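You operate a simulated robot arm through the tools that you are given. There is no shell and no other tool. Be economical: measure what you need, move in short steps, check, and stop when the job is done.

The job below is to be done with a simulated two-armed robot. You get a single attempt, and the scene is never put back.

JOB
Touch up the panel with the bare patch.
Fine: lay it in the steel nest, dip the yellow sponge wand in the blue pot, dab the patch alone; put wand and panel back; harm nothing. Set down upright: yellow sponge wand.
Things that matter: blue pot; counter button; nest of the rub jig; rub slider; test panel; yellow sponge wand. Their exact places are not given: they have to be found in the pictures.

Only the result counts: the job must be done as asked and must still hold three seconds after the hand-in. Knocking over, shifting, dropping, spilling or breaking anything else fails it.

ROBOT AND FRAMES
Two 7-joint arms with two-finger parallel grippers on one trunk, on a base that drives. Base frame: it is fixed to the floor where the robot stands at the start and does not move with it; the origin is under the middle of the robot, x ahead of it, y to its left, z up; the surface under the hand at the start is at about z = 0.9. Lengths are in m, angles in rad, forces in N, time in s.
The left shoulder is at the start at [0.05, 0.187, 1.16], the right one opposite. With the tool pointing down near the work surface each hand reaches from about 0.1 to 0.66 m from the robot's upright axis, wherever it stands, measured 20 degrees to its own side. Places, roughly: blue pot [0.6, -0.3, 0.9]; counter button [0.7, 0.6, 1.1]; nest of the rub jig [0.5, 0.6, 0.9]; rub slider [0.5, 0.8, 1]. Payload 3.43 kg a hand.
Tool frame (each hand has its own): the origin (TCP) lies between the finger pads and is the grasp point; the fingertips stand 0.03 m ahead of it; z points along the fingers, y is the line along which they close. The gripper opens to 0.094 m. The fingers are 0.028 m wide and 0.01 m thick; the gripper's body (0.05 by 0.096 m) begins 0.055 m behind the TCP.
Orientation is told as [roll, pitch, yaw] about the base's x, y, z axes, in that order, counted from this pose: with the fingers straight down and closing along the base's y, the tool's x points along the base's -x, its y along +y and its z along -z.

CONTROLS
- The arms move only by the tool jog_arm. It takes "left_deltas", "right_deltas" or both (then of equal length, played together; a hand with none holds still); each is a list of rows, each a list of 7 numbers: the turn, a rotation vector about the base's x, y, z in rad, then the shift along the base's x, y, z in m, then the gripper command, from -1 (shut) to 1 (fully open), values between in proportion. In form: [[ax, ay, az, x, y, z, claw], ...]. A call has 1 to 10 rows; each row shifts and turns the commanded pose from where the row before left it. A row lasts 0.2 s, in which the tool goes at most 0.05 m and 0.15 rad; a call with a longer step from one row to the next is refused whole, and so is a gripper value outside its range. Where a pose cannot be reached the arm comes as near as it can. A force on the tool above 90 N (or 10 N above the force at the start of the call, whichever is more), or a blocked arm, ends the call early, and 0.2 s more pass. Each finger travels about 0.153 m/s and halts on what it meets, pressing with about 24 N; the grip force reading is that of the motor and also rises with nothing between the fingers. The clock runs only during rows and for 0.2 s after the last one: add rows that do not move to give the fingers time. It gives the time, the measured TCP pose, the force on the tool (base axes), the opening and the grip force at its end, in the units of the frame above (readings bear some noise), with the torque about the TCP (base axes, N m) and any sound that the robot's microphone picked up.
- Cameras (640 x 400 px; columns grow to the right, rows downward): "scene" is now at [0.1507, 0.0143, 1.3359]; the picture's right is [0.17, -0.99, 0.00], its down [-0.42, -0.07, -0.91] and it looks along [0.89, 0.15, -0.42] (base axes); focal length 214 px, centre (320, 200). "left" rides on the left gripper at [0.076, -0.014, -0.103] in its tool frame; the picture's right is [0.18, 0.98, 0.00], its down [-0.75, 0.14, -0.64] and it looks along [-0.63, 0.12, 0.77] (tool axes); focal length 243 px, centre (320, 200). "right" rides on the right gripper at [0.076, 0.014, -0.103] in its tool frame; the picture's right is [-0.18, 0.98, 0.00], its down [-0.75, -0.14, -0.64] and it looks along [-0.63, -0.12, 0.77] (tool axes); focal length 243 px, centre (320, 200).
- capture(camera): a new picture of that camera. No time passes.
- raise_lower(by): slides the trunk up (or, below 0, down) by that many m; the arms and the scene camera ride with it, the base frame stays. It gives what a move gives, with no picture.
- steer(legs): drives the robot by 1 to 6 legs, each [ahead, left, turn to the left] in m, m and rad, along the robot's own axes; the way and the turn of a leg run together, so that a leg with both is an arc; at most 1.5 m and 3.142 rad a leg. The arms and the cameras ride along, it lands a little off, and it stops where it bumps. It gives what a move gives.
- head_to(pan, tilt): turns the head with the scene camera to pan (to the left, within 1.396 rad either way) and tilt (down, from -0.506 to 1.204), counted from straight ahead of the robot. It gives what a move gives.
- locate(camera, pixels): for up to 12 pixels [column, row] of the newest picture of that camera ("zoom" is the newest enlarged one), the place [x, y, z] in the base frame of the surface seen there, good to about 0.002 m. No time passes.
- inspect(camera, box): a new picture of the part [left, top, right, bottom] of that camera's present view, enlarged. No time passes.
- close_job(): hands the job in; it is judged then, once.

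Keep the steps short. Do not move on a guess: measure, check each grasp and each placing, and mend mistakes. In all there are 80 turns and 70 pictures (those below and enlarged ones count). Leave the grippers open and the arms clear of the work at the hand-in unless told otherwise, and finish with a single line.

The tools are called after "Emit:" by a JSON object that holds its "fn" and its "kwargs". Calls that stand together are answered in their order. jog_arm: Moves the arms, as the interface text tells. Its arguments: {"type":"object","properties":{"left_deltas":{"type":"array"},"right_deltas":{"type":"array"}},"required":[]} The other tools are called the same way: raise_lower (by) slides the trunk up or down; steer (legs) drives the base; head_to (pan, tilt) turns the head that bears the scene camera; capture (camera) takes a picture; locate (camera, pixels) gives the place of the surface under pixels of a picture; inspect (camera, box) takes an enlarged picture of a part of a camera's view; close_job () hands the job in.

At the start:

```text
time: 0.0
left_ee_pos: [0.4185, 0.2952, 1.2454]
left_orientation: [-0.001, -0.001, -0.001]
left_wrist_force: [-0.2, 0.0, -0.7]
left_torque: [-0.02, 0.01, 0.0]
left_gripper_width: 0.094
left_finger_force: 0.0
right_ee_pos: [0.3367, -0.0519, 1.3055]
right_orientation: [-0.003, -0.001, 0.0]
right_wrist_force: [0.3, -0.4, 1.1]
right_torque: [0.02, 0.02, -0.02]
right_gripper_width: 0.0941
right_finger_force: 0.1
trunk travel left (down, up): [-0.375, 0.057]
robot x, y, heading: [0.0011, 0.0009, 0.003]
head pan, tilt: [0.171, 0.438]
```

scene: 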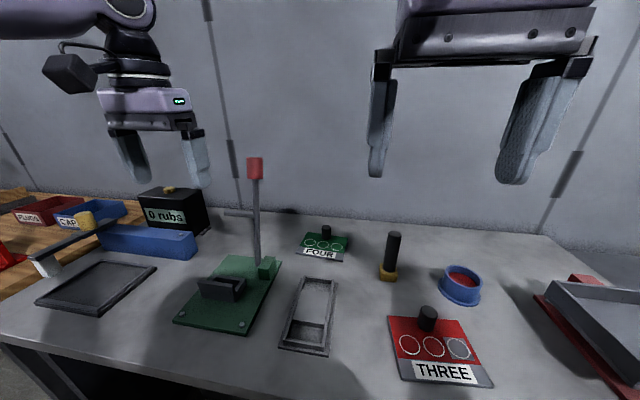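
right: 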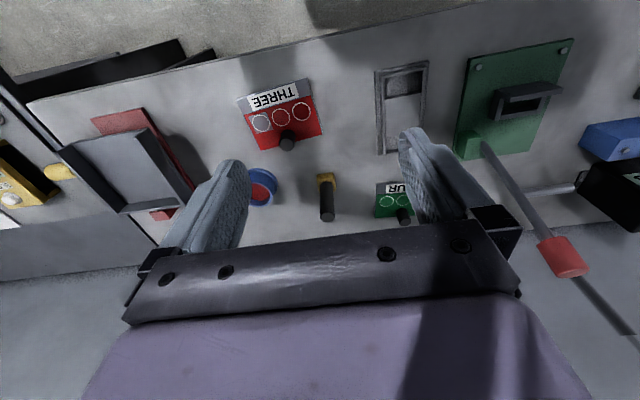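
left: 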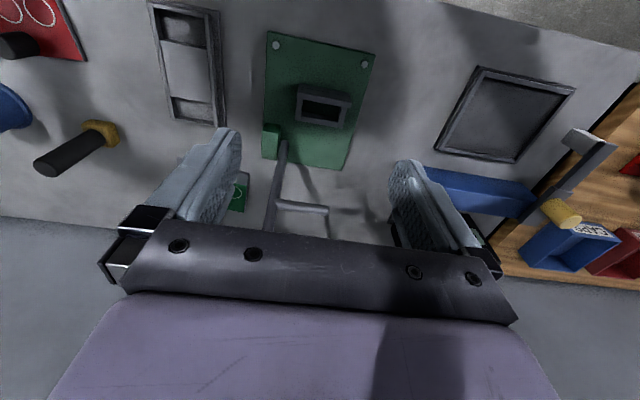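

I see the red panel THREE with a grey disc at about (458,348), and the wand at (390,260). The blue pot is at (460,285) and a framed tray at (97,285). I'll take enlarged views before measuring anything.

Emit:
{"fn": "inspect", "kwargs": {"camera": "scene", "box": [270, 210, 510, 390]}}

Emit:
{"fn": "inspect", "kwargs": {"camera": "scene", "box": [0, 150, 290, 340]}}

Emit:
{"fn": "locate", "kwargs": {"camera": "scene", "pixels": [[388, 318], [467, 318], [494, 386], [401, 382], [428, 310], [458, 348], [394, 234], [389, 275], [461, 278], [37, 303], [156, 266], [97, 285]]}}

```text
2.22 times, centred on (390, 300) of scene
```

zoom: 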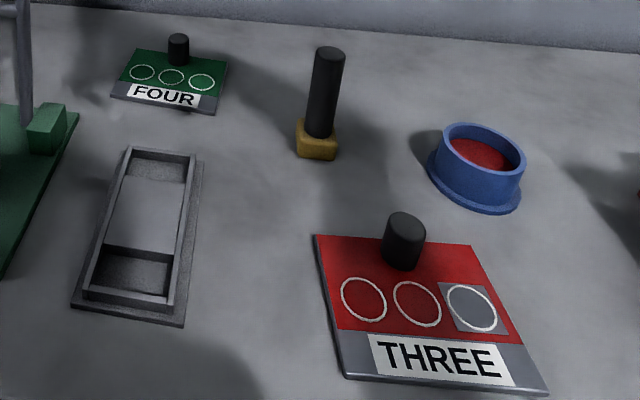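

```text
2.11 times, centred on (145, 245) of scene
```

zoom: 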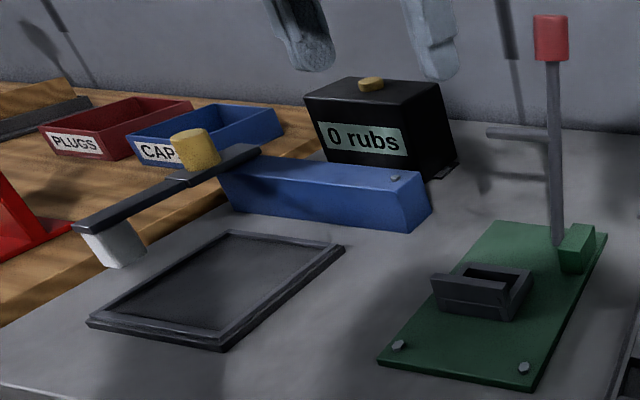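

```text
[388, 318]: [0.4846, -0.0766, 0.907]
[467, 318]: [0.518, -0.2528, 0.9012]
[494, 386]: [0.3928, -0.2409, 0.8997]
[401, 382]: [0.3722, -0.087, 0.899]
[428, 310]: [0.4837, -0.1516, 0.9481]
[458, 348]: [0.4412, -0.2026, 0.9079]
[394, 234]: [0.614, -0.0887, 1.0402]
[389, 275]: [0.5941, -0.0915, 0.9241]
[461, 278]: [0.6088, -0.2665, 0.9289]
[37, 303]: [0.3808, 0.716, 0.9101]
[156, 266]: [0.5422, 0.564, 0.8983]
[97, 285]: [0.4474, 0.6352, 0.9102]
```

The bare patch is on panel THREE, in its third ring. I'll turn the head to see the nest straight on, then the right side.

Emit:
{"fn": "head_to", "kwargs": {"pan": 0.9, "tilt": 0.6}}

Emit:
{"fn": "capture", "kwargs": {"camera": "scene"}}

```text
time: 1.1
left_ee_pos: [0.4195, 0.2945, 1.2465]
left_orientation: [0.0, -0.002, -0.001]
left_wrist_force: [0.4, -0.4, 0.2]
left_torque: [-0.03, 0.03, -0.03]
left_gripper_width: 0.0938
left_finger_force: 0.1
right_ee_pos: [0.3377, -0.0544, 1.3051]
right_orientation: [0.0, 0.0, -0.001]
right_wrist_force: [0.3, 0.6, -0.2]
right_torque: [0.0, 0.01, -0.03]
right_gripper_width: 0.0942
right_finger_force: 0.1
trunk travel left (down, up): [-0.375, 0.057]
robot x, y, heading: [-0.0003, 0.001, -0.004]
head pan, tilt: [0.901, 0.6]
```

```text
64 pictures are left
```

scene: 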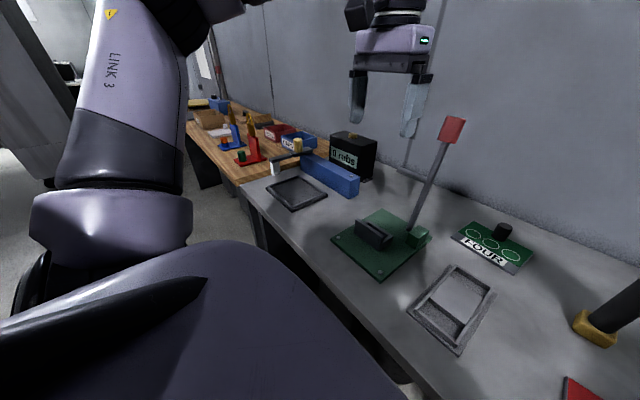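

Next I look toward the panel and the wand.

Emit:
{"fn": "head_to", "kwargs": {"pan": -0.3, "tilt": 0.75}}

Emit:
{"fn": "capture", "kwargs": {"camera": "scene"}}

```text
time: 2.5
left_ee_pos: [0.4198, 0.2946, 1.2455]
left_orientation: [0.001, -0.003, 0.001]
left_wrist_force: [0.7, 0.1, -0.1]
left_torque: [-0.01, 0.0, 0.01]
left_gripper_width: 0.0939
left_finger_force: 0.0
right_ee_pos: [0.3377, -0.0531, 1.3048]
right_orientation: [-0.002, 0.0, -0.001]
right_wrist_force: [0.1, -0.3, 1.0]
right_torque: [0.0, 0.01, 0.0]
right_gripper_width: 0.0943
right_finger_force: 0.2
trunk travel left (down, up): [-0.375, 0.057]
robot x, y, heading: [-0.0011, 0.0027, -0.004]
head pan, tilt: [-0.3, 0.75]
```

```text
63 pictures are left
```

scene: 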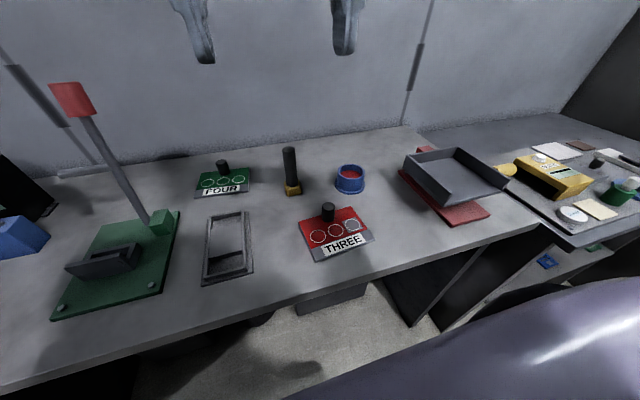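

Enlarging the panel area and the parts to the right.

Emit:
{"fn": "inspect", "kwargs": {"camera": "scene", "box": [180, 140, 380, 265]}}

Emit:
{"fn": "locate", "kwargs": {"camera": "zoom", "pixels": [[383, 245], [574, 210], [621, 323], [433, 386], [475, 210], [572, 272], [353, 25], [351, 190], [361, 150], [544, 105], [544, 125], [500, 292]]}}

Emit:
{"fn": "inspect", "kwargs": {"camera": "scene", "box": [380, 120, 640, 280]}}

```text
3.20 times, centred on (280, 202) of scene
```

zoom: 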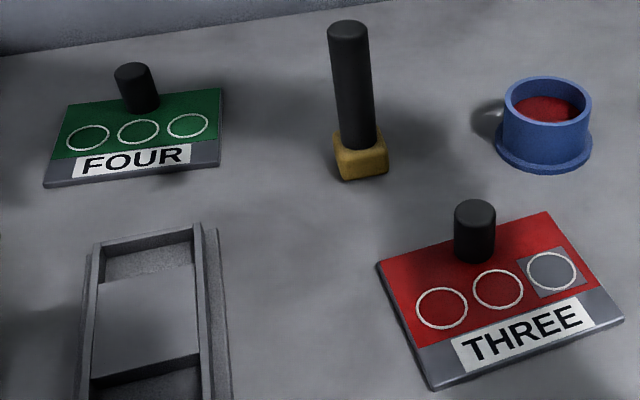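

```text
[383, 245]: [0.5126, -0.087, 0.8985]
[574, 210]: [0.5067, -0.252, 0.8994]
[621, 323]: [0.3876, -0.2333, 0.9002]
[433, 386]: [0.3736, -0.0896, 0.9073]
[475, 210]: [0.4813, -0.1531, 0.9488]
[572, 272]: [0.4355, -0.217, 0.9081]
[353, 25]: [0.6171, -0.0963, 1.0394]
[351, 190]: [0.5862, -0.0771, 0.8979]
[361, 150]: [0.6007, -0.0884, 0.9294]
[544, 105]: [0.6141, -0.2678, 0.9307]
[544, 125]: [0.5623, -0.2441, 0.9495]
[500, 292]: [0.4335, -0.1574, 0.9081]
```

```text
2.46 times, centred on (510, 200) of scene
```

zoom: 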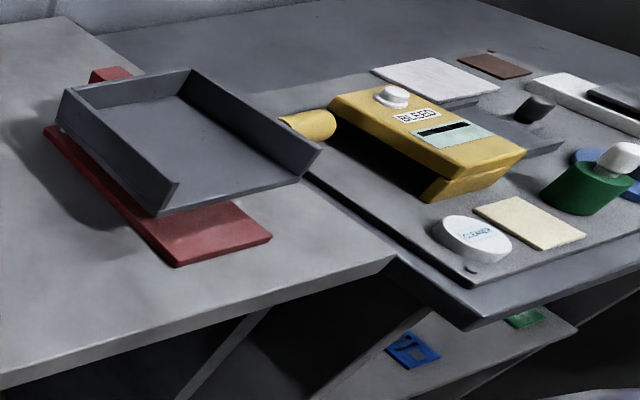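

THREE is clearly the one with the bare patch, and FOUR is whole. I'll bring the right hand to about 0.2 m above the panel and look with its camera.

Emit:
{"fn": "jog_arm", "kwargs": {"right_deltas": [[0, 0, 0, 0.02, -0.022, -0.035, 1], [0, 0, 0, 0.02, -0.022, -0.035, 1], [0, 0, 0, 0.015, -0.022, -0.035, 1], [0, 0, 0, 0.015, -0.022, -0.035, 1], [0, 0, 0, 0.01, -0.012, -0.035, 1], [0, 0, 0, 0, 0, 0, 1]]}}

Emit:
{"fn": "capture", "kwargs": {"camera": "right"}}

```text
time: 3.9
left_ee_pos: [0.4185, 0.2945, 1.2461]
left_orientation: [0.001, -0.003, 0.001]
left_wrist_force: [0.4, -0.2, 0.6]
left_torque: [0.0, -0.01, 0.02]
left_gripper_width: 0.0937
left_finger_force: 0.1
right_ee_pos: [0.416, -0.1538, 1.1289]
right_orientation: [-0.002, 0.001, -0.001]
right_wrist_force: [0.7, -0.2, 0.6]
right_torque: [0.03, 0.01, 0.04]
right_gripper_width: 0.0941
right_finger_force: 0.2
trunk travel left (down, up): [-0.375, 0.057]
robot x, y, heading: [0.0004, -0.0004, 0.003]
head pan, tilt: [-0.3, 0.75]
```

```text
60 pictures are left
```

right: 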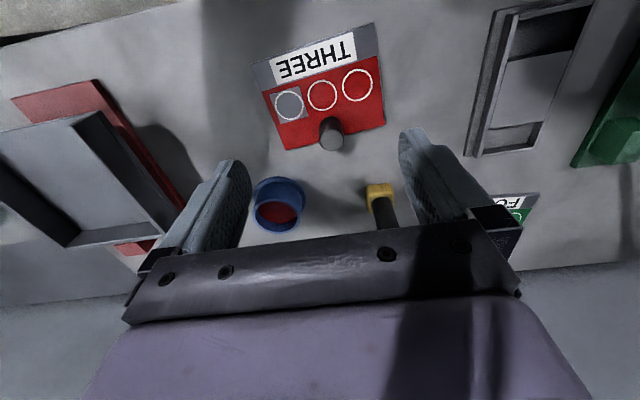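

The panel is clear in the hand camera, with its text toward the top of the picture. I'll enlarge it and measure its corners, knob, patch, pot and wand.

Emit:
{"fn": "inspect", "kwargs": {"camera": "right", "box": [240, 10, 400, 160]}}

Emit:
{"fn": "locate", "kwargs": {"camera": "right", "pixels": [[254, 66], [373, 26], [384, 123], [287, 148], [332, 134], [331, 144], [290, 104], [276, 96], [300, 90], [281, 118], [307, 113], [378, 189]]}}

```text
2.67 times, centred on (320, 85) of right
```

zoom: 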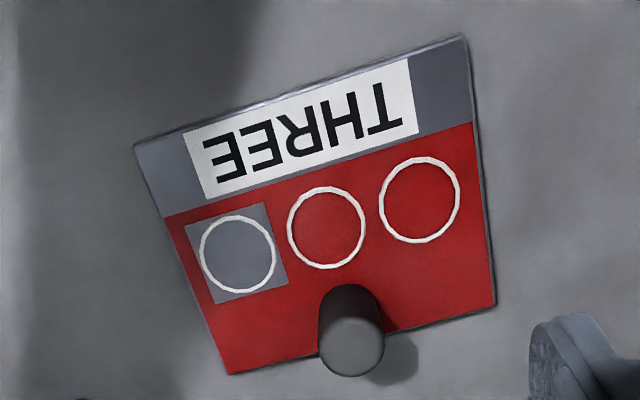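

```text
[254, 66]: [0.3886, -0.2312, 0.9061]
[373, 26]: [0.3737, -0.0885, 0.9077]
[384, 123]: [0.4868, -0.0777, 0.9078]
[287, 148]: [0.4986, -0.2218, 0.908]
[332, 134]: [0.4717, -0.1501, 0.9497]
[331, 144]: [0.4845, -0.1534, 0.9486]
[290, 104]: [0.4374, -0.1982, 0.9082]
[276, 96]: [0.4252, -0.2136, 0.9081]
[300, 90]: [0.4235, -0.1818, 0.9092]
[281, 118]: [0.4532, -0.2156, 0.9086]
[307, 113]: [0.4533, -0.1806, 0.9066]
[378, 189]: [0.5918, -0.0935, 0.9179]
```

Panel: about 0.145 by 0.113 m, yaw about 0.10, knob near (0.478, -0.152). Before choosing a grip I need the nest's size and direction, so I use the left camera.

Emit:
{"fn": "inspect", "kwargs": {"camera": "left", "box": [420, 50, 620, 175]}}

Emit:
{"fn": "capture", "kwargs": {"camera": "left"}}

Emit:
{"fn": "locate", "kwargs": {"camera": "zoom", "pixels": [[320, 200]]}}

```text
3.20 times, centred on (520, 112) of left
```

zoom: 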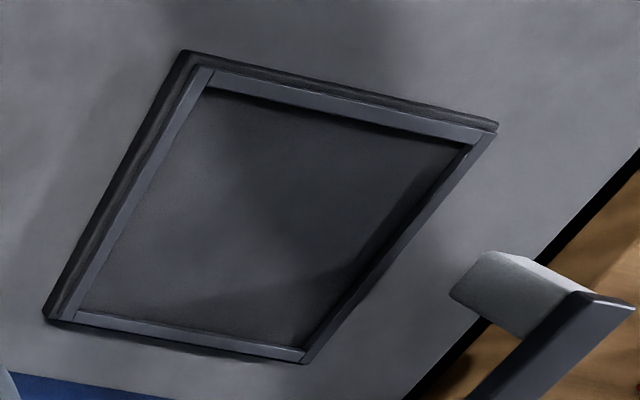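

```text
57 pictures are left
```

left: 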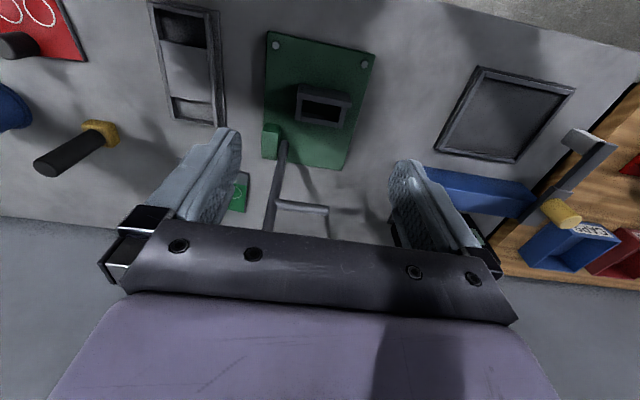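

```text
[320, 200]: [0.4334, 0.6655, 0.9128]
```

Measuring the nest's rim and floor corners and the slider bar.

Emit:
{"fn": "locate", "kwargs": {"camera": "zoom", "pixels": [[207, 95], [458, 150], [300, 343], [82, 310], [212, 74], [482, 133], [302, 354], [60, 318], [490, 280], [600, 305], [300, 220], [192, 60]]}}

```text
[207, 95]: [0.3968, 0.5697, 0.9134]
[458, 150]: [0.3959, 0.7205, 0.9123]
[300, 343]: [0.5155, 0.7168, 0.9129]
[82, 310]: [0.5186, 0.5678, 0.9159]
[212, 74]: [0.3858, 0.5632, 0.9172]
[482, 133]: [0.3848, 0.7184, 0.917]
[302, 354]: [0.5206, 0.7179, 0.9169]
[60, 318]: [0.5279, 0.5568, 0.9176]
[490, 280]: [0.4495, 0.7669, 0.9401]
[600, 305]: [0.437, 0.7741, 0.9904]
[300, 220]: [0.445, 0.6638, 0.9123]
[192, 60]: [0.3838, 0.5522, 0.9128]
```

The nest is about 0.125 by 0.152 m inside, its centre near (0.457, 0.643), yaw about 0, floor at z 0.9125, rim at 0.917. The panel fits as it lies once it is turned -0.10. I'll lower the right hand over the knob, turned 0.10 to match.

Emit:
{"fn": "jog_arm", "kwargs": {"right_deltas": [[0, 0, 0.1, 0.0125, 0, -0.03, 1], [0, 0, 0, 0.0125, 0, -0.03, 1], [0, 0, 0, 0.0125, 0, -0.03, 1], [0, 0, 0, 0.0125, 0, -0.03, 1], [0, 0, 0, 0.0115, 0.001, -0.025, 1], [0, 0, 0, 0, 0, 0, 1]]}}

Emit:
{"fn": "capture", "kwargs": {"camera": "right"}}

```text
time: 5.3
left_ee_pos: [0.4185, 0.2952, 1.2463]
left_orientation: [0.001, -0.002, 0.0]
left_wrist_force: [0.7, 0.3, 0.3]
left_torque: [-0.02, 0.0, 0.03]
left_gripper_width: 0.0938
left_finger_force: 0.1
right_ee_pos: [0.4788, -0.1521, 0.9856]
right_orientation: [-0.002, 0.0, 0.099]
right_wrist_force: [0.4, 0.5, 0.4]
right_torque: [-0.03, 0.01, -0.01]
right_gripper_width: 0.094
right_finger_force: 0.2
trunk travel left (down, up): [-0.375, 0.057]
robot x, y, heading: [-0.0007, -0.001, -0.0]
head pan, tilt: [-0.3, 0.75]
```

```text
56 pictures are left
```

right: 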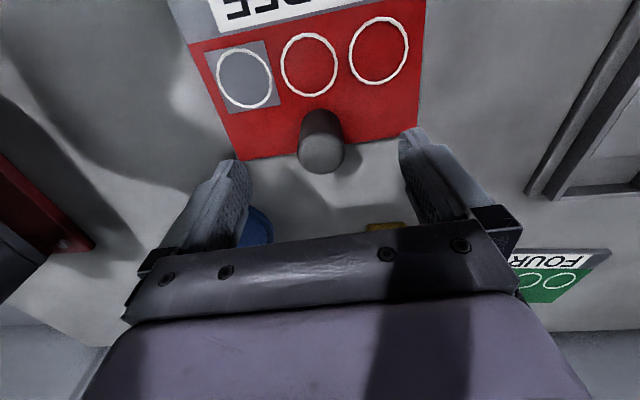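

The knob sits between the fingers at (322,150). I'll check its exact centre before going down.

Emit:
{"fn": "locate", "kwargs": {"camera": "right", "pixels": [[322, 152], [304, 152], [341, 152], [322, 137], [322, 168], [211, 55], [268, 42], [222, 112], [281, 99], [244, 79], [237, 158], [415, 125]]}}

```text
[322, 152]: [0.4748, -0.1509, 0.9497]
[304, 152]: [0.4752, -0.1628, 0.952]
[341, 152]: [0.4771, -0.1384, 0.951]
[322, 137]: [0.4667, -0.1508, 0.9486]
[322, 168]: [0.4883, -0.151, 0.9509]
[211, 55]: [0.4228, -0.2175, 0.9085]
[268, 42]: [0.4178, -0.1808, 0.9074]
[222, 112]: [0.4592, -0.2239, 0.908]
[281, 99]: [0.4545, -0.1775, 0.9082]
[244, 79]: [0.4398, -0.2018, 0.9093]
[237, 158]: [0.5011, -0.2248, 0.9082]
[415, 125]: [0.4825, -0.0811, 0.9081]
```

The knob's centre is (0.477, -0.151), its top at 0.95. I lower 0.042, close and hold.

Emit:
{"fn": "jog_arm", "kwargs": {"right_deltas": [[0, 0, 0, -0.001, 0.001, -0.022, 1], [0, 0, 0, 0, 0, -0.02, 1], [0, 0, 0, 0, 0, 0, 0], [0, 0, 0, 0, 0, 0, -1], [0, 0, 0, 0, 0, 0, -1], [0, 0, 0, 0, 0, 0, -1], [0, 0, 0, 0, 0, 0, -1]]}}

Emit:
{"fn": "jog_arm", "kwargs": {"right_deltas": [[0, 0, 0, 0, 0, 0.01, -1], [0, 0, 0, 0, 0, 0.015, -1], [0, 0, 0, 0, 0, 0.015, -1], [0, 0, 0, 0, 0, 0, -1]]}}

Emit:
{"fn": "capture", "kwargs": {"camera": "right"}}

Emit:
{"fn": "capture", "kwargs": {"camera": "scene"}}

```text
time: 6.9
left_ee_pos: [0.419, 0.2951, 1.2458]
left_orientation: [0.0, -0.002, -0.001]
left_wrist_force: [0.2, -0.4, -0.4]
left_torque: [0.04, -0.01, 0.01]
left_gripper_width: 0.0938
left_finger_force: 0.0
right_ee_pos: [0.4778, -0.151, 0.9437]
right_orientation: [-0.001, -0.001, 0.098]
right_wrist_force: [0.2, -0.7, 0.3]
right_torque: [0.28, -0.18, -0.08]
right_gripper_width: 0.0318
right_finger_force: 24.1
trunk travel left (down, up): [-0.375, 0.057]
robot x, y, heading: [0.0001, -0.0051, 0.002]
head pan, tilt: [-0.3, 0.75]
```

```text
time: 7.9
left_ee_pos: [0.4193, 0.2946, 1.2449]
left_orientation: [0.001, 0.001, 0.0]
left_wrist_force: [0.8, 0.1, 0.4]
left_torque: [-0.02, 0.01, 0.01]
left_gripper_width: 0.0941
left_finger_force: 0.1
right_ee_pos: [0.4786, -0.1515, 0.9829]
right_orientation: [-0.003, -0.001, 0.1]
right_wrist_force: [0.4, -0.8, -4.4]
right_torque: [0.02, -0.13, -0.04]
right_gripper_width: 0.0315
right_finger_force: 24.4
trunk travel left (down, up): [-0.375, 0.057]
robot x, y, heading: [-0.0002, -0.0019, -0.002]
head pan, tilt: [-0.3, 0.75]
```

```text
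55 pictures are left
```

right: 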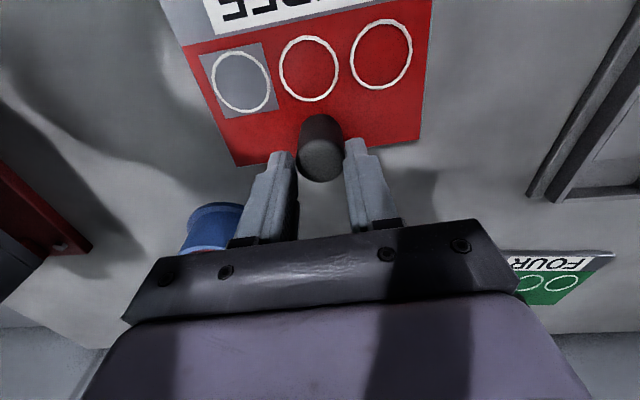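

```text
54 pictures are left
```

scene: 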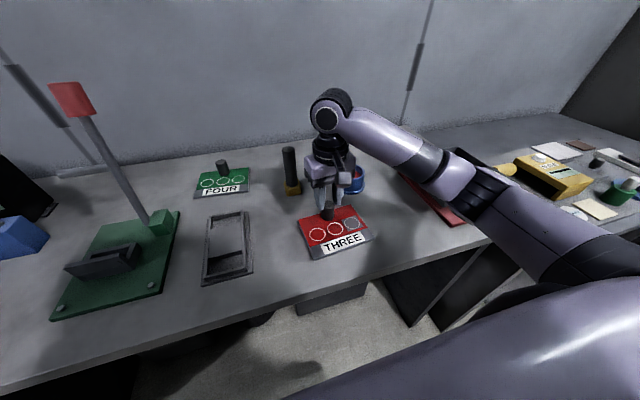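

The force reads -4.4 N with the opening at 0.0315, so it holds. I'll check that the plate hangs level.

Emit:
{"fn": "locate", "kwargs": {"camera": "right", "pixels": [[235, 160], [415, 135], [200, 45], [425, 15], [295, 15], [241, 82], [322, 160], [208, 60], [263, 46], [219, 117], [275, 105], [305, 160]]}}

```text
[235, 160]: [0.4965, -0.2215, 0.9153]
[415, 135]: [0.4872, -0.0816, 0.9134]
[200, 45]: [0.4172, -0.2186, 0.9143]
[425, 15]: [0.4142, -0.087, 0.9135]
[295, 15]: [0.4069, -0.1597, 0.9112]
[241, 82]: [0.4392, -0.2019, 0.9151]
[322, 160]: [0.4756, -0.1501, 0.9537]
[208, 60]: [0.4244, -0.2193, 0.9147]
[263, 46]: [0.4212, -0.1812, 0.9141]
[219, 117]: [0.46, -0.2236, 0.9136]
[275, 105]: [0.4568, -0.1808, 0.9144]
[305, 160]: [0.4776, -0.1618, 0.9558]
```

The plate has risen only about 6 mm while the hand rose 40 mm. I'll look closer.

Emit:
{"fn": "inspect", "kwargs": {"camera": "scene", "box": [280, 140, 400, 270]}}

Emit:
{"fn": "inspect", "kwargs": {"camera": "right", "box": [220, 80, 430, 240]}}

```text
3.08 times, centred on (340, 205) of scene
```

zoom: 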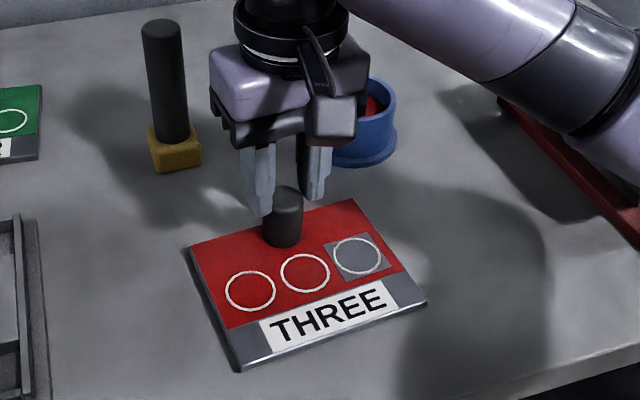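

```text
2.50 times, centred on (325, 160) of right
```

zoom: 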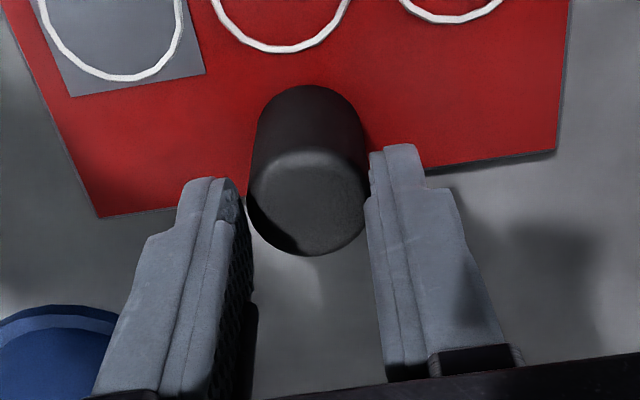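

The fingers slid up the knob and now hold only its tip, with the plate hanging level about 6 mm up. I'll lower it back gently, open, go down onto the knob and grip again.

Emit:
{"fn": "jog_arm", "kwargs": {"right_deltas": [[0, 0, 0, 0, 0, -0.003, -1], [0, 0, 0, 0, 0, -0.004, -1], [0, 0, 0, 0, 0, 0, -1]]}}

Emit:
{"fn": "inspect", "kwargs": {"camera": "right", "box": [180, 0, 460, 175]}}

Emit:
{"fn": "locate", "kwargs": {"camera": "right", "pixels": [[241, 82], [322, 160], [415, 135], [295, 15]]}}

```text
time: 8.7
left_ee_pos: [0.4192, 0.2944, 1.2456]
left_orientation: [0.001, -0.002, 0.0]
left_wrist_force: [0.0, 0.0, -1.2]
left_torque: [-0.02, 0.0, 0.01]
left_gripper_width: 0.0941
left_finger_force: 0.1
right_ee_pos: [0.4783, -0.1513, 0.9782]
right_orientation: [-0.001, -0.003, 0.099]
right_wrist_force: [1.2, -1.3, 4.8]
right_torque: [-0.03, 0.57, 0.02]
right_gripper_width: 0.0312
right_finger_force: 23.8
trunk travel left (down, up): [-0.375, 0.057]
robot x, y, heading: [-0.0021, 0.0029, -0.003]
head pan, tilt: [-0.3, 0.75]
```

```text
2.29 times, centred on (320, 88) of right
```

zoom: 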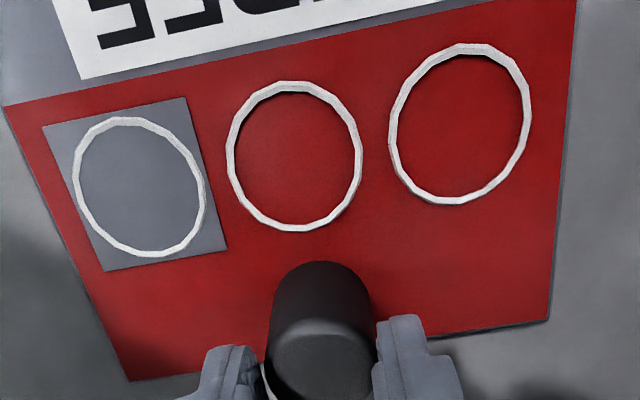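

```text
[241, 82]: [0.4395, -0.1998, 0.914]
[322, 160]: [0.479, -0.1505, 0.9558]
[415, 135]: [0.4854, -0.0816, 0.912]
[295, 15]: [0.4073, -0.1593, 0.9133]
```

The upward force of 4.8 N says it is on the table. Opening, then looking.

Emit:
{"fn": "jog_arm", "kwargs": {"right_deltas": [[0, 0, 0, 0, 0, 0, 0.2], [0, 0, 0, 0, 0, 0, 1], [0, 0, 0, 0, 0, 0, 1]]}}

Emit:
{"fn": "capture", "kwargs": {"camera": "right"}}

Emit:
{"fn": "locate", "kwargs": {"camera": "right", "pixels": [[241, 82], [322, 155], [410, 130], [295, 15], [305, 155], [340, 155], [322, 140], [322, 170]]}}

```text
time: 9.5
left_ee_pos: [0.4187, 0.294, 1.2456]
left_orientation: [0.001, -0.002, 0.001]
left_wrist_force: [0.3, -0.3, 0.6]
left_torque: [-0.01, 0.04, 0.02]
left_gripper_width: 0.0939
left_finger_force: 0.0
right_ee_pos: [0.4774, -0.1523, 0.9753]
right_orientation: [-0.002, 0.001, 0.099]
right_wrist_force: [0.3, 0.7, -0.4]
right_torque: [0.01, 0.01, -0.01]
right_gripper_width: 0.0941
right_finger_force: 0.1
trunk travel left (down, up): [-0.375, 0.057]
robot x, y, heading: [-0.0038, -0.0001, -0.0]
head pan, tilt: [-0.3, 0.75]
```

```text
50 pictures are left
```

right: 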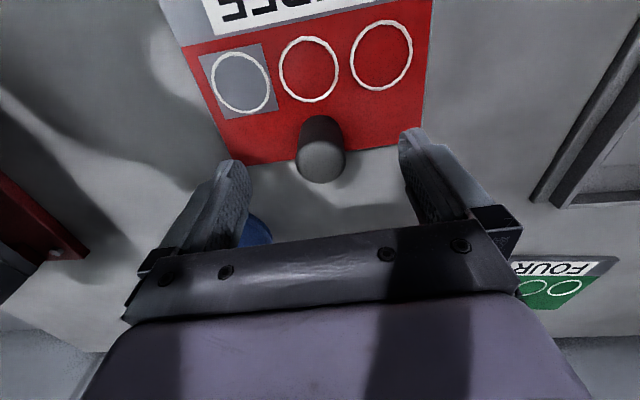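

```text
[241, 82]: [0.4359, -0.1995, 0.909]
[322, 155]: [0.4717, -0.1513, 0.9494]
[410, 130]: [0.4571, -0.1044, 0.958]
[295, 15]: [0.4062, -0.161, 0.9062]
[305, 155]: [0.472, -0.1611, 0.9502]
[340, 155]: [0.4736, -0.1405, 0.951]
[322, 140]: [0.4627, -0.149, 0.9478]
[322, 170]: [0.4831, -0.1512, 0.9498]
```

The panel lies flat again at z 0.908. I'll regrip a little lower (TCP 0.941), let the fingers settle longer, and lift very slowly by 12 mm.

Emit:
{"fn": "jog_arm", "kwargs": {"right_deltas": [[0, 0, 0, -0.001, 0.001, -0.02, 1], [0, 0, 0, 0, 0, -0.0145, 1], [0, 0, 0, 0, 0, 0, 0], [0, 0, 0, 0, 0, 0, -1], [0, 0, 0, 0, 0, 0, -1], [0, 0, 0, 0, 0, 0, -1], [0, 0, 0, 0, 0, 0, -1], [0, 0, 0, 0, 0, 0, -1]]}}

Emit:
{"fn": "jog_arm", "kwargs": {"right_deltas": [[0, 0, 0, 0, 0, 0.003, -1], [0, 0, 0, 0, 0, 0.003, -1], [0, 0, 0, 0, 0, 0.003, -1], [0, 0, 0, 0, 0, 0.003, -1], [0, 0, 0, 0, 0, 0, -1]]}}

Emit:
{"fn": "inspect", "kwargs": {"camera": "right", "box": [180, 0, 460, 175]}}

Emit:
{"fn": "locate", "kwargs": {"camera": "zoom", "pixels": [[140, 190], [290, 160], [460, 120], [150, 350], [520, 300], [318, 360]]}}

```text
time: 11.3
left_ee_pos: [0.4185, 0.2958, 1.246]
left_orientation: [-0.001, 0.0, 0.0]
left_wrist_force: [-0.6, -0.5, -0.4]
left_torque: [0.01, 0.01, 0.02]
left_gripper_width: 0.094
left_finger_force: 0.1
right_ee_pos: [0.4771, -0.1523, 0.9416]
right_orientation: [-0.001, -0.001, 0.1]
right_wrist_force: [1.6, 0.8, -0.1]
right_torque: [0.06, -0.28, 0.0]
right_gripper_width: 0.032
right_finger_force: 23.5
trunk travel left (down, up): [-0.375, 0.057]
robot x, y, heading: [0.0012, -0.0005, 0.001]
head pan, tilt: [-0.3, 0.75]
```

```text
time: 12.5
left_ee_pos: [0.4186, 0.2951, 1.2458]
left_orientation: [0.0, -0.001, -0.001]
left_wrist_force: [0.6, -0.2, -0.5]
left_torque: [-0.01, -0.02, -0.04]
left_gripper_width: 0.0937
left_finger_force: 0.1
right_ee_pos: [0.475, -0.151, 0.9539]
right_orientation: [-0.002, 0.0, 0.098]
right_wrist_force: [0.8, 0.1, -3.8]
right_torque: [0.02, -0.15, 0.0]
right_gripper_width: 0.0325
right_finger_force: 24.4
trunk travel left (down, up): [-0.375, 0.057]
robot x, y, heading: [-0.0014, 0.004, -0.0]
head pan, tilt: [-0.3, 0.75]
```

```text
2.29 times, centred on (320, 88) of right
```

zoom: 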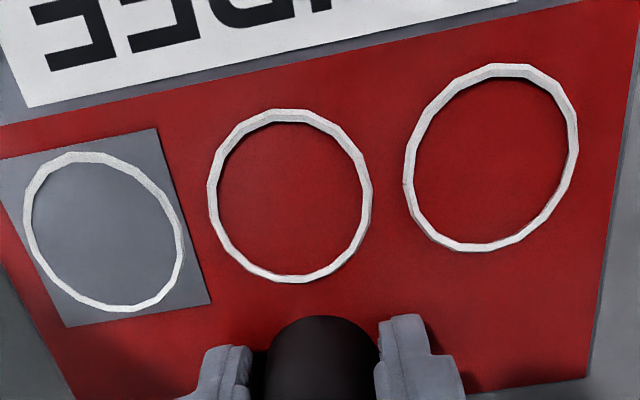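

```text
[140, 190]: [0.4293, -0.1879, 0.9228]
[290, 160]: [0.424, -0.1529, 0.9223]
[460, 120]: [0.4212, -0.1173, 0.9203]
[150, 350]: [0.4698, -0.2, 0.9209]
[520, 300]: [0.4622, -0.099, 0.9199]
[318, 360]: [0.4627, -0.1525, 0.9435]
```

It holds now: the plate has risen fully 12 mm and is level. I'll keep lifting gently and check again for slip.

Emit:
{"fn": "jog_arm", "kwargs": {"right_deltas": [[0, 0, 0, 0, 0, 0.003, -1], [0, 0, 0, 0, 0, 0.005, -1], [0, 0, 0, 0, 0, 0.007, -1], [0, 0, 0, 0, 0, 0.008, -1], [0, 0, 0, 0, 0, 0.008, -1], [0, 0, 0, 0, 0, 0.007, -1], [0, 0, 0, 0, 0, 0.005, -1], [0, 0, 0, 0, 0, 0.003, -1], [0, 0, 0, 0, 0, 0, -1]]}}

Emit:
{"fn": "inspect", "kwargs": {"camera": "right", "box": [180, 0, 460, 175]}}

Emit:
{"fn": "locate", "kwargs": {"camera": "zoom", "pixels": [[140, 190], [290, 160], [460, 120], [150, 350], [520, 300], [318, 360]]}}

```text
time: 14.5
left_ee_pos: [0.4193, 0.2953, 1.2448]
left_orientation: [-0.002, 0.0, 0.0]
left_wrist_force: [0.1, 0.2, -0.6]
left_torque: [0.0, 0.0, -0.03]
left_gripper_width: 0.0942
left_finger_force: 0.1
right_ee_pos: [0.4772, -0.1518, 0.9989]
right_orientation: [0.0, 0.001, 0.097]
right_wrist_force: [-0.2, 0.4, -3.3]
right_torque: [-0.02, -0.13, -0.01]
right_gripper_width: 0.0322
right_finger_force: 24.2
trunk travel left (down, up): [-0.375, 0.057]
robot x, y, heading: [0.0017, 0.0021, -0.005]
head pan, tilt: [-0.3, 0.75]
```

```text
2.29 times, centred on (320, 88) of right
```

zoom: 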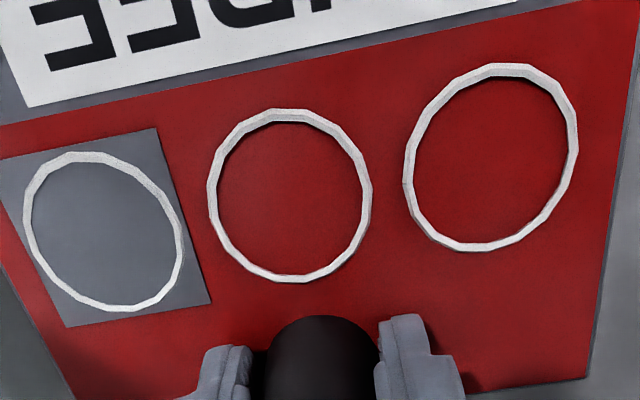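

```text
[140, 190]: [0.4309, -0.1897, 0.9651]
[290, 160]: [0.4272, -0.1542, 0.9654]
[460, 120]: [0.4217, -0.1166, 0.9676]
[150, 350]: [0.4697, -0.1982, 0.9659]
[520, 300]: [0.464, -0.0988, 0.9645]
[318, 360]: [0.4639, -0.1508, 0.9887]
```

No slip; the plate rides with the hand. I'll lift to 1.05, turn it back to yaw 0, then back the base away slowly.

Emit:
{"fn": "jog_arm", "kwargs": {"right_deltas": [[0, 0, -0.01, 0, 0, 0.003, -1], [0, 0, -0.015, 0, 0, 0.006, -1], [0, 0, -0.015, 0, 0, 0.008, -1], [0, 0, -0.015, 0, 0, 0.009, -1], [0, 0, -0.015, 0, 0, 0.009, -1], [0, 0, -0.015, 0, 0, 0.008, -1], [0, 0, -0.01, 0, 0, 0.006, -1], [0, 0, -0.005, 0, 0, 0.003, -1], [0, 0, 0, 0, 0, 0, -1]]}}

Emit:
{"fn": "steer", "kwargs": {"legs": [[-0.3, 0, 0]]}}

Emit:
{"fn": "head_to", "kwargs": {"pan": 0.6, "tilt": 0.5}}

Emit:
{"fn": "capture", "kwargs": {"camera": "scene"}}

Emit:
{"fn": "inspect", "kwargs": {"camera": "right", "box": [180, 0, 460, 175]}}

```text
time: 16.5
left_ee_pos: [0.4194, 0.2938, 1.2451]
left_orientation: [0.0, 0.0, 0.002]
left_wrist_force: [1.1, -0.3, -0.4]
left_torque: [0.01, 0.0, -0.02]
left_gripper_width: 0.0943
left_finger_force: 0.1
right_ee_pos: [0.4769, -0.1502, 1.0526]
right_orientation: [-0.001, 0.001, -0.001]
right_wrist_force: [0.2, -0.5, -3.7]
right_torque: [-0.03, -0.1, -0.01]
right_gripper_width: 0.0323
right_finger_force: 24.4
trunk travel left (down, up): [-0.375, 0.057]
robot x, y, heading: [-0.0042, -0.0007, 0.002]
head pan, tilt: [-0.3, 0.75]
```

```text
time: 18.6
left_ee_pos: [0.1139, 0.2951, 1.2459]
left_orientation: [0.0, -0.002, -0.001]
left_wrist_force: [0.0, 0.4, 0.1]
left_torque: [0.03, -0.02, 0.0]
left_gripper_width: 0.0939
left_finger_force: 0.1
right_ee_pos: [0.1719, -0.1517, 1.0531]
right_orientation: [-0.002, 0.0, -0.001]
right_wrist_force: [-0.1, -0.7, -2.9]
right_torque: [0.0, -0.13, -0.03]
right_gripper_width: 0.0319
right_finger_force: 24.3
trunk travel left (down, up): [-0.375, 0.057]
robot x, y, heading: [-0.3069, -0.0004, -0.003]
head pan, tilt: [-0.3, 0.75]
```

```text
time: 19.8
left_ee_pos: [0.114, 0.2938, 1.2459]
left_orientation: [-0.001, 0.001, -0.001]
left_wrist_force: [0.0, 0.1, 0.6]
left_torque: [-0.06, -0.01, 0.01]
left_gripper_width: 0.094
left_finger_force: 0.0
right_ee_pos: [0.1713, -0.1504, 1.0514]
right_orientation: [0.0, 0.001, -0.002]
right_wrist_force: [0.0, 0.3, -3.7]
right_torque: [0.01, -0.1, -0.03]
right_gripper_width: 0.0323
right_finger_force: 23.4
trunk travel left (down, up): [-0.375, 0.057]
robot x, y, heading: [-0.3042, -0.0009, -0.002]
head pan, tilt: [0.6, 0.499]
```

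```text
47 pictures are left
```

scene: 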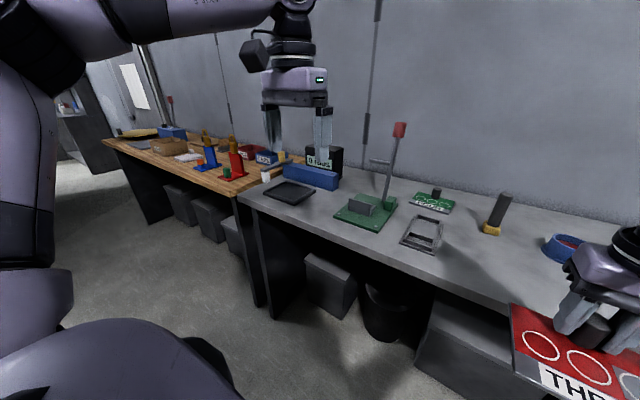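

```text
2.29 times, centred on (320, 88) of right
```

zoom: 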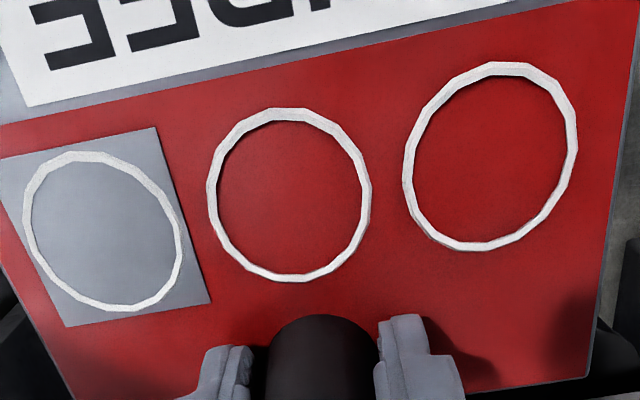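

The panel hasn't moved in the grip. I'll check how high the things along the left hand's path stand.

Emit:
{"fn": "locate", "kwargs": {"camera": "scene", "pixels": [[205, 131], [232, 139], [400, 124], [337, 148], [266, 172], [268, 156], [242, 196], [310, 170], [283, 167], [337, 185]]}}

```text
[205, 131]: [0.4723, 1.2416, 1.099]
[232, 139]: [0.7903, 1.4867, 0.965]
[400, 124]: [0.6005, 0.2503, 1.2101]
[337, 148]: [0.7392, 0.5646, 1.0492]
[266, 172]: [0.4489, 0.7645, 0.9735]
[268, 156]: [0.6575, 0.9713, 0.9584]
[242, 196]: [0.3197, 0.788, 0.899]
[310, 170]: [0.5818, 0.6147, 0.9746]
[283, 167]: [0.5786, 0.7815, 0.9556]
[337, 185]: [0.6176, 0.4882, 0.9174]
```

The left hand (tips at 1.21) clears everything. Driving left by 0.7 and then ahead, stopping short of the final distance.

Emit:
{"fn": "steer", "kwargs": {"legs": [[0, 0.7, 0], [0.2, 0, 0]]}}

Emit:
{"fn": "head_to", "kwargs": {"pan": 0.0, "tilt": 0.75}}

Emit:
{"fn": "capture", "kwargs": {"camera": "scene"}}

```text
time: 27.7
left_ee_pos: [0.3212, 1.0058, 1.2458]
left_orientation: [0.0, 0.0, -0.006]
left_wrist_force: [0.6, 0.1, -1.1]
left_torque: [-0.01, 0.04, 0.02]
left_gripper_width: 0.094
left_finger_force: 0.1
right_ee_pos: [0.3769, 0.5622, 1.0513]
right_orientation: [-0.004, 0.001, -0.009]
right_wrist_force: [-0.1, -0.4, -3.1]
right_torque: [-0.01, -0.11, 0.0]
right_gripper_width: 0.032
right_finger_force: 23.7
trunk travel left (down, up): [-0.375, 0.057]
robot x, y, heading: [-0.0988, 0.7178, -0.004]
head pan, tilt: [0.6, 0.499]
```

```text
time: 28.7
left_ee_pos: [0.3204, 1.007, 1.2457]
left_orientation: [0.001, 0.0, -0.006]
left_wrist_force: [0.2, -0.2, -0.7]
left_torque: [0.0, 0.0, 0.01]
left_gripper_width: 0.094
left_finger_force: 0.1
right_ee_pos: [0.3757, 0.5614, 1.0517]
right_orientation: [-0.003, 0.0, -0.006]
right_wrist_force: [-0.5, 0.5, -3.6]
right_torque: [-0.02, -0.12, 0.01]
right_gripper_width: 0.032
right_finger_force: 23.8
trunk travel left (down, up): [-0.375, 0.057]
robot x, y, heading: [-0.1008, 0.7157, -0.004]
head pan, tilt: [0.0, 0.75]
```

```text
45 pictures are left
```

scene: 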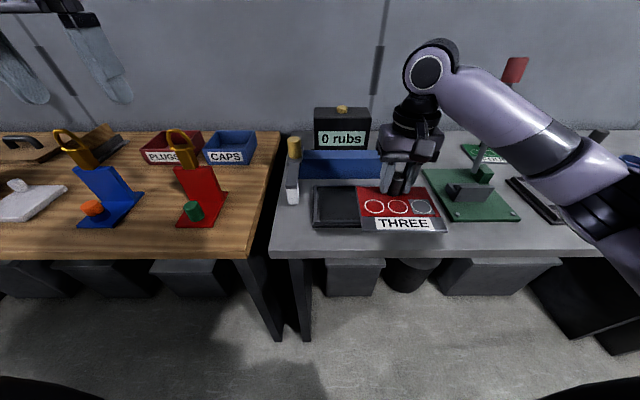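

The panel hangs over the nest's right half. I enlarge to measure the nest from here.

Emit:
{"fn": "inspect", "kwargs": {"camera": "scene", "box": [280, 130, 460, 245]}}

Emit:
{"fn": "inspect", "kwargs": {"camera": "right", "box": [320, 0, 640, 200]}}

```text
3.48 times, centred on (370, 188) of scene
```

zoom: 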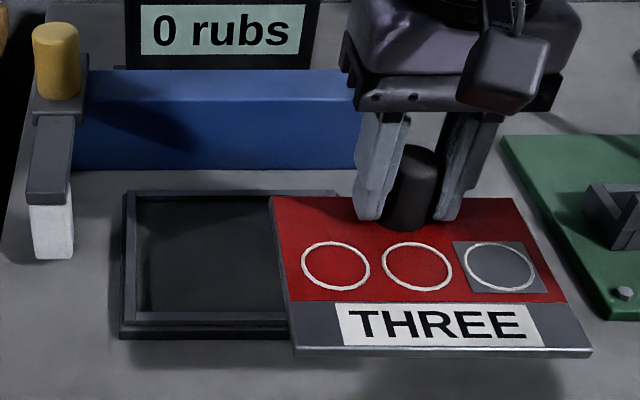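

```text
2.00 times, centred on (480, 100) of right
```

zoom: 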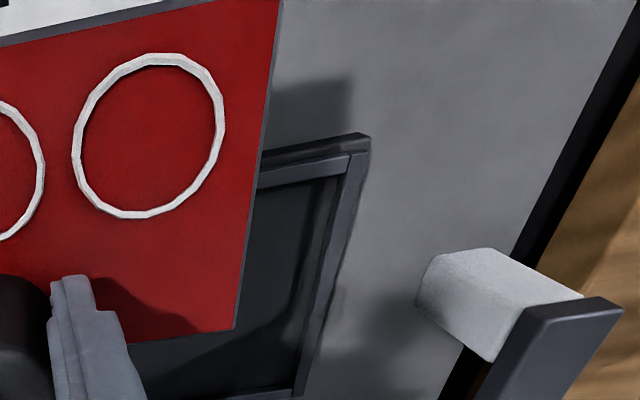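

Measuring the nest's left rail and near rail, and the panel's edges at the same moment.

Emit:
{"fn": "locate", "kwargs": {"camera": "zoom", "pixels": [[350, 165], [310, 340], [300, 385], [275, 176], [340, 158], [325, 185], [280, 195], [318, 210], [262, 120], [240, 260], [233, 325], [150, 330]]}}

```text
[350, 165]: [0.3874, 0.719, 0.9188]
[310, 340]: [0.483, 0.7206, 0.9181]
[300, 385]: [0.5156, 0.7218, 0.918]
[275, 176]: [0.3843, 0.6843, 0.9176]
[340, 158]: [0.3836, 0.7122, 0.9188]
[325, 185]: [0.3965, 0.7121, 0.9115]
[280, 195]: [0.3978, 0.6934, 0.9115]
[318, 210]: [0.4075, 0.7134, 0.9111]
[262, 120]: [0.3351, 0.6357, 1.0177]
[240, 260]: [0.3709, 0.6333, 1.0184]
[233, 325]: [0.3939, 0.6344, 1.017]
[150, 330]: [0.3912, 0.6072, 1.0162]
```

Nest centre is (0.455, 0.639), with about 3 mm to spare each side in y and 8 mm in x. So the TCP target is (0.494, 0.639). I drive 0.09 ahead first, then move sideways by arm at height.

Emit:
{"fn": "steer", "kwargs": {"legs": [[0.09, 0, 0]]}}

Emit:
{"fn": "jog_arm", "kwargs": {"right_deltas": [[0, 0, 0.01, 0.002, 0.006, 0, -1], [0, 0, 0, 0.004, 0.011, -0.002, -1], [0, 0, 0, 0.005, 0.014, -0.006, -1], [0, 0, 0, 0.005, 0.015, -0.008, -1], [0, 0, 0, 0.005, 0.014, -0.008, -1], [0, 0, 0, 0.004, 0.011, -0.008, -1], [0, 0, 0, 0.002, 0.006, -0.006, -1], [0, 0, 0, 0, 0, -0.002, -1], [0, 0, 0, 0, 0, 0, -1]]}}

Emit:
{"fn": "inspect", "kwargs": {"camera": "right", "box": [160, 0, 480, 200]}}

Emit:
{"fn": "inspect", "kwargs": {"camera": "scene", "box": [220, 130, 420, 255]}}

```text
time: 29.8
left_ee_pos: [0.4117, 1.0062, 1.2457]
left_orientation: [0.002, -0.001, -0.008]
left_wrist_force: [0.9, -0.3, -0.5]
left_torque: [0.01, 0.0, -0.02]
left_gripper_width: 0.0942
left_finger_force: 0.1
right_ee_pos: [0.466, 0.5605, 1.0509]
right_orientation: [-0.001, 0.001, -0.005]
right_wrist_force: [0.2, -0.3, -3.2]
right_torque: [-0.02, -0.09, 0.02]
right_gripper_width: 0.032
right_finger_force: 23.5
trunk travel left (down, up): [-0.375, 0.057]
robot x, y, heading: [-0.0079, 0.7118, -0.002]
head pan, tilt: [0.0, 0.75]
```

```text
time: 31.8
left_ee_pos: [0.4111, 1.005, 1.2459]
left_orientation: [-0.002, 0.0, -0.007]
left_wrist_force: [0.0, -0.5, 0.1]
left_torque: [0.0, -0.03, 0.01]
left_gripper_width: 0.094
left_finger_force: 0.0
right_ee_pos: [0.4934, 0.6375, 1.0119]
right_orientation: [-0.003, -0.001, 0.004]
right_wrist_force: [-0.6, 0.5, -3.5]
right_torque: [-0.01, -0.07, 0.0]
right_gripper_width: 0.032
right_finger_force: 24.4
trunk travel left (down, up): [-0.375, 0.057]
robot x, y, heading: [-0.0098, 0.717, -0.007]
head pan, tilt: [0.0, 0.75]
```

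```text
2.00 times, centred on (320, 100) of right
```

zoom: 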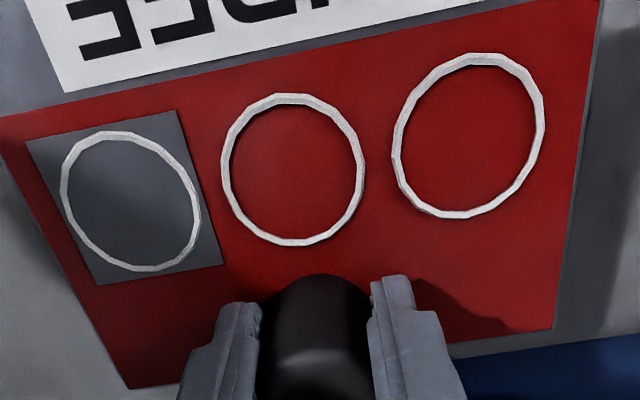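

```text
3.20 times, centred on (320, 192) of scene
```

zoom: 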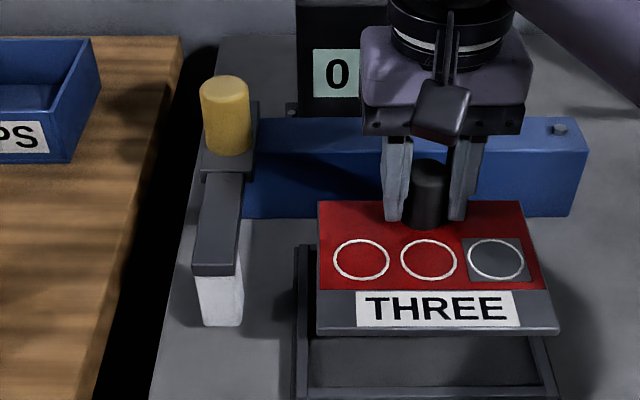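

Now 5 cm over the nest. I lower to about 6 mm above the rim (TCP 0.965) and compare edges.

Emit:
{"fn": "jog_arm", "kwargs": {"right_deltas": [[0, 0, 0, 0, 0.0005, -0.005, -1], [0, 0, 0, 0, 0.0005, -0.009, -1], [0, 0, 0, 0.0005, 0.0005, -0.012, -1], [0, 0, 0, 0, 0, -0.012, -1], [0, 0, 0, 0, 0, -0.006, -1], [0, 0, 0, 0, 0, -0.003, -1], [0, 0, 0, 0, 0, 0, -1]]}}

Emit:
{"fn": "inspect", "kwargs": {"camera": "scene", "box": [290, 170, 420, 265]}}

Emit:
{"fn": "inspect", "kwargs": {"camera": "right", "box": [140, 0, 500, 220]}}

```text
time: 33.4
left_ee_pos: [0.4112, 1.0052, 1.2451]
left_orientation: [0.0, 0.0, -0.008]
left_wrist_force: [0.0, -0.3, -0.3]
left_torque: [-0.02, 0.03, 0.0]
left_gripper_width: 0.0937
left_finger_force: 0.1
right_ee_pos: [0.4925, 0.6383, 0.9632]
right_orientation: [-0.003, -0.001, 0.003]
right_wrist_force: [0.5, -0.1, -4.0]
right_torque: [-0.04, -0.12, -0.03]
right_gripper_width: 0.0318
right_finger_force: 23.9
trunk travel left (down, up): [-0.375, 0.057]
robot x, y, heading: [-0.0121, 0.7139, -0.005]
head pan, tilt: [0.0, 0.75]
```

```text
4.21 times, centred on (355, 218) of scene
```

zoom: 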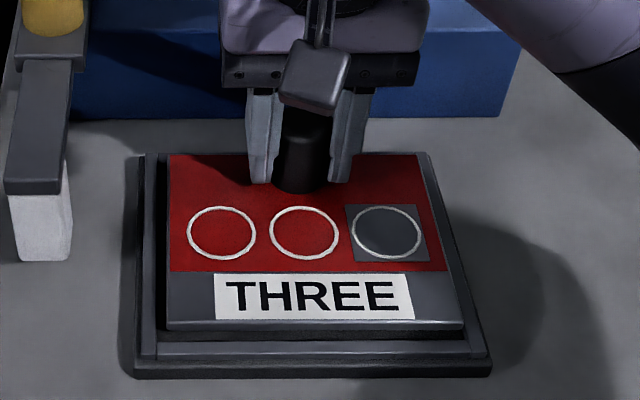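

```text
1.78 times, centred on (320, 110) of right
```

zoom: 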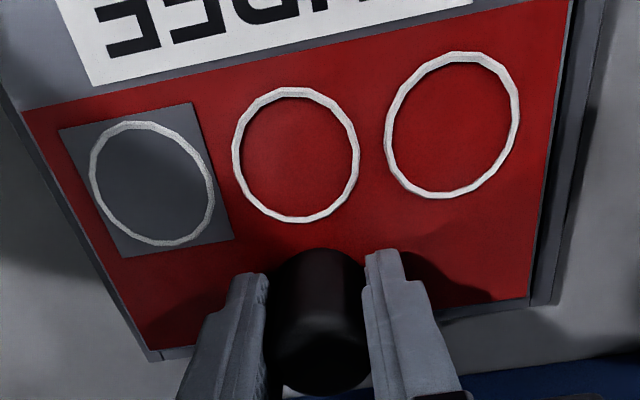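

Measuring plate edges against rails in this view.

Emit:
{"fn": "locate", "kwargs": {"camera": "zoom", "pixels": [[540, 220], [566, 220], [585, 220], [555, 285], [480, 303], [480, 312], [140, 315], [128, 318], [60, 185], [45, 185], [200, 330], [540, 305]]}}

```text
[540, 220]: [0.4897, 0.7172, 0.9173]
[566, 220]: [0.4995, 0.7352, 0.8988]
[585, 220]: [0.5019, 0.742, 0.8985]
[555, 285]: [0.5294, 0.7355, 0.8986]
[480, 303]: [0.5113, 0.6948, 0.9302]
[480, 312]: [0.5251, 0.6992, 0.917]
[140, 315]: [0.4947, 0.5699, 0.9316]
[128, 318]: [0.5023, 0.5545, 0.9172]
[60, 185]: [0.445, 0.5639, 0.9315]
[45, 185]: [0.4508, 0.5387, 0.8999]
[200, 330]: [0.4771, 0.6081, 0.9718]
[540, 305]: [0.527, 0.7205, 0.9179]
```

Emit:
{"fn": "inspect", "kwargs": {"camera": "scene", "box": [290, 170, 420, 265]}}

Emit:
{"fn": "locate", "kwargs": {"camera": "zoom", "pixels": [[149, 250], [172, 250], [155, 180], [174, 180], [430, 230], [441, 230], [452, 290], [462, 290], [310, 350], [310, 324], [425, 165], [478, 320]]}}

```text
4.21 times, centred on (355, 218) of scene
```

zoom: 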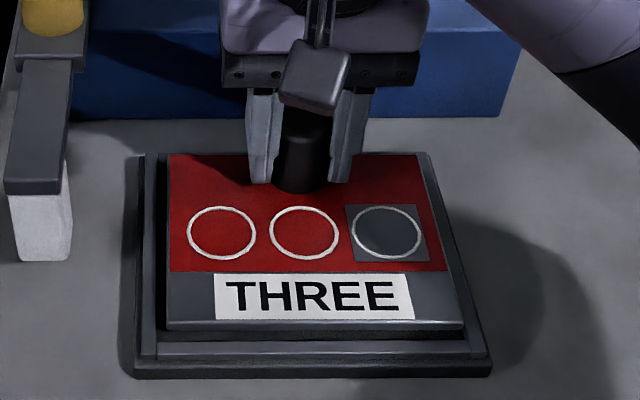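

```text
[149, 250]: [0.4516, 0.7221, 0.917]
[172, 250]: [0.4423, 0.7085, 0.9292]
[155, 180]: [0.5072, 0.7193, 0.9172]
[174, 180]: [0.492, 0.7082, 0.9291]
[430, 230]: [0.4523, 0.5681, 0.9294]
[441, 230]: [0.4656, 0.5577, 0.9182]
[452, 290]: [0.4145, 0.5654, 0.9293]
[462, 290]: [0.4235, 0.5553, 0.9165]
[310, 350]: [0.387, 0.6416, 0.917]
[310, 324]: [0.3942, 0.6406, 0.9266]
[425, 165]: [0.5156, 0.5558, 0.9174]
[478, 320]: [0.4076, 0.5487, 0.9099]
```

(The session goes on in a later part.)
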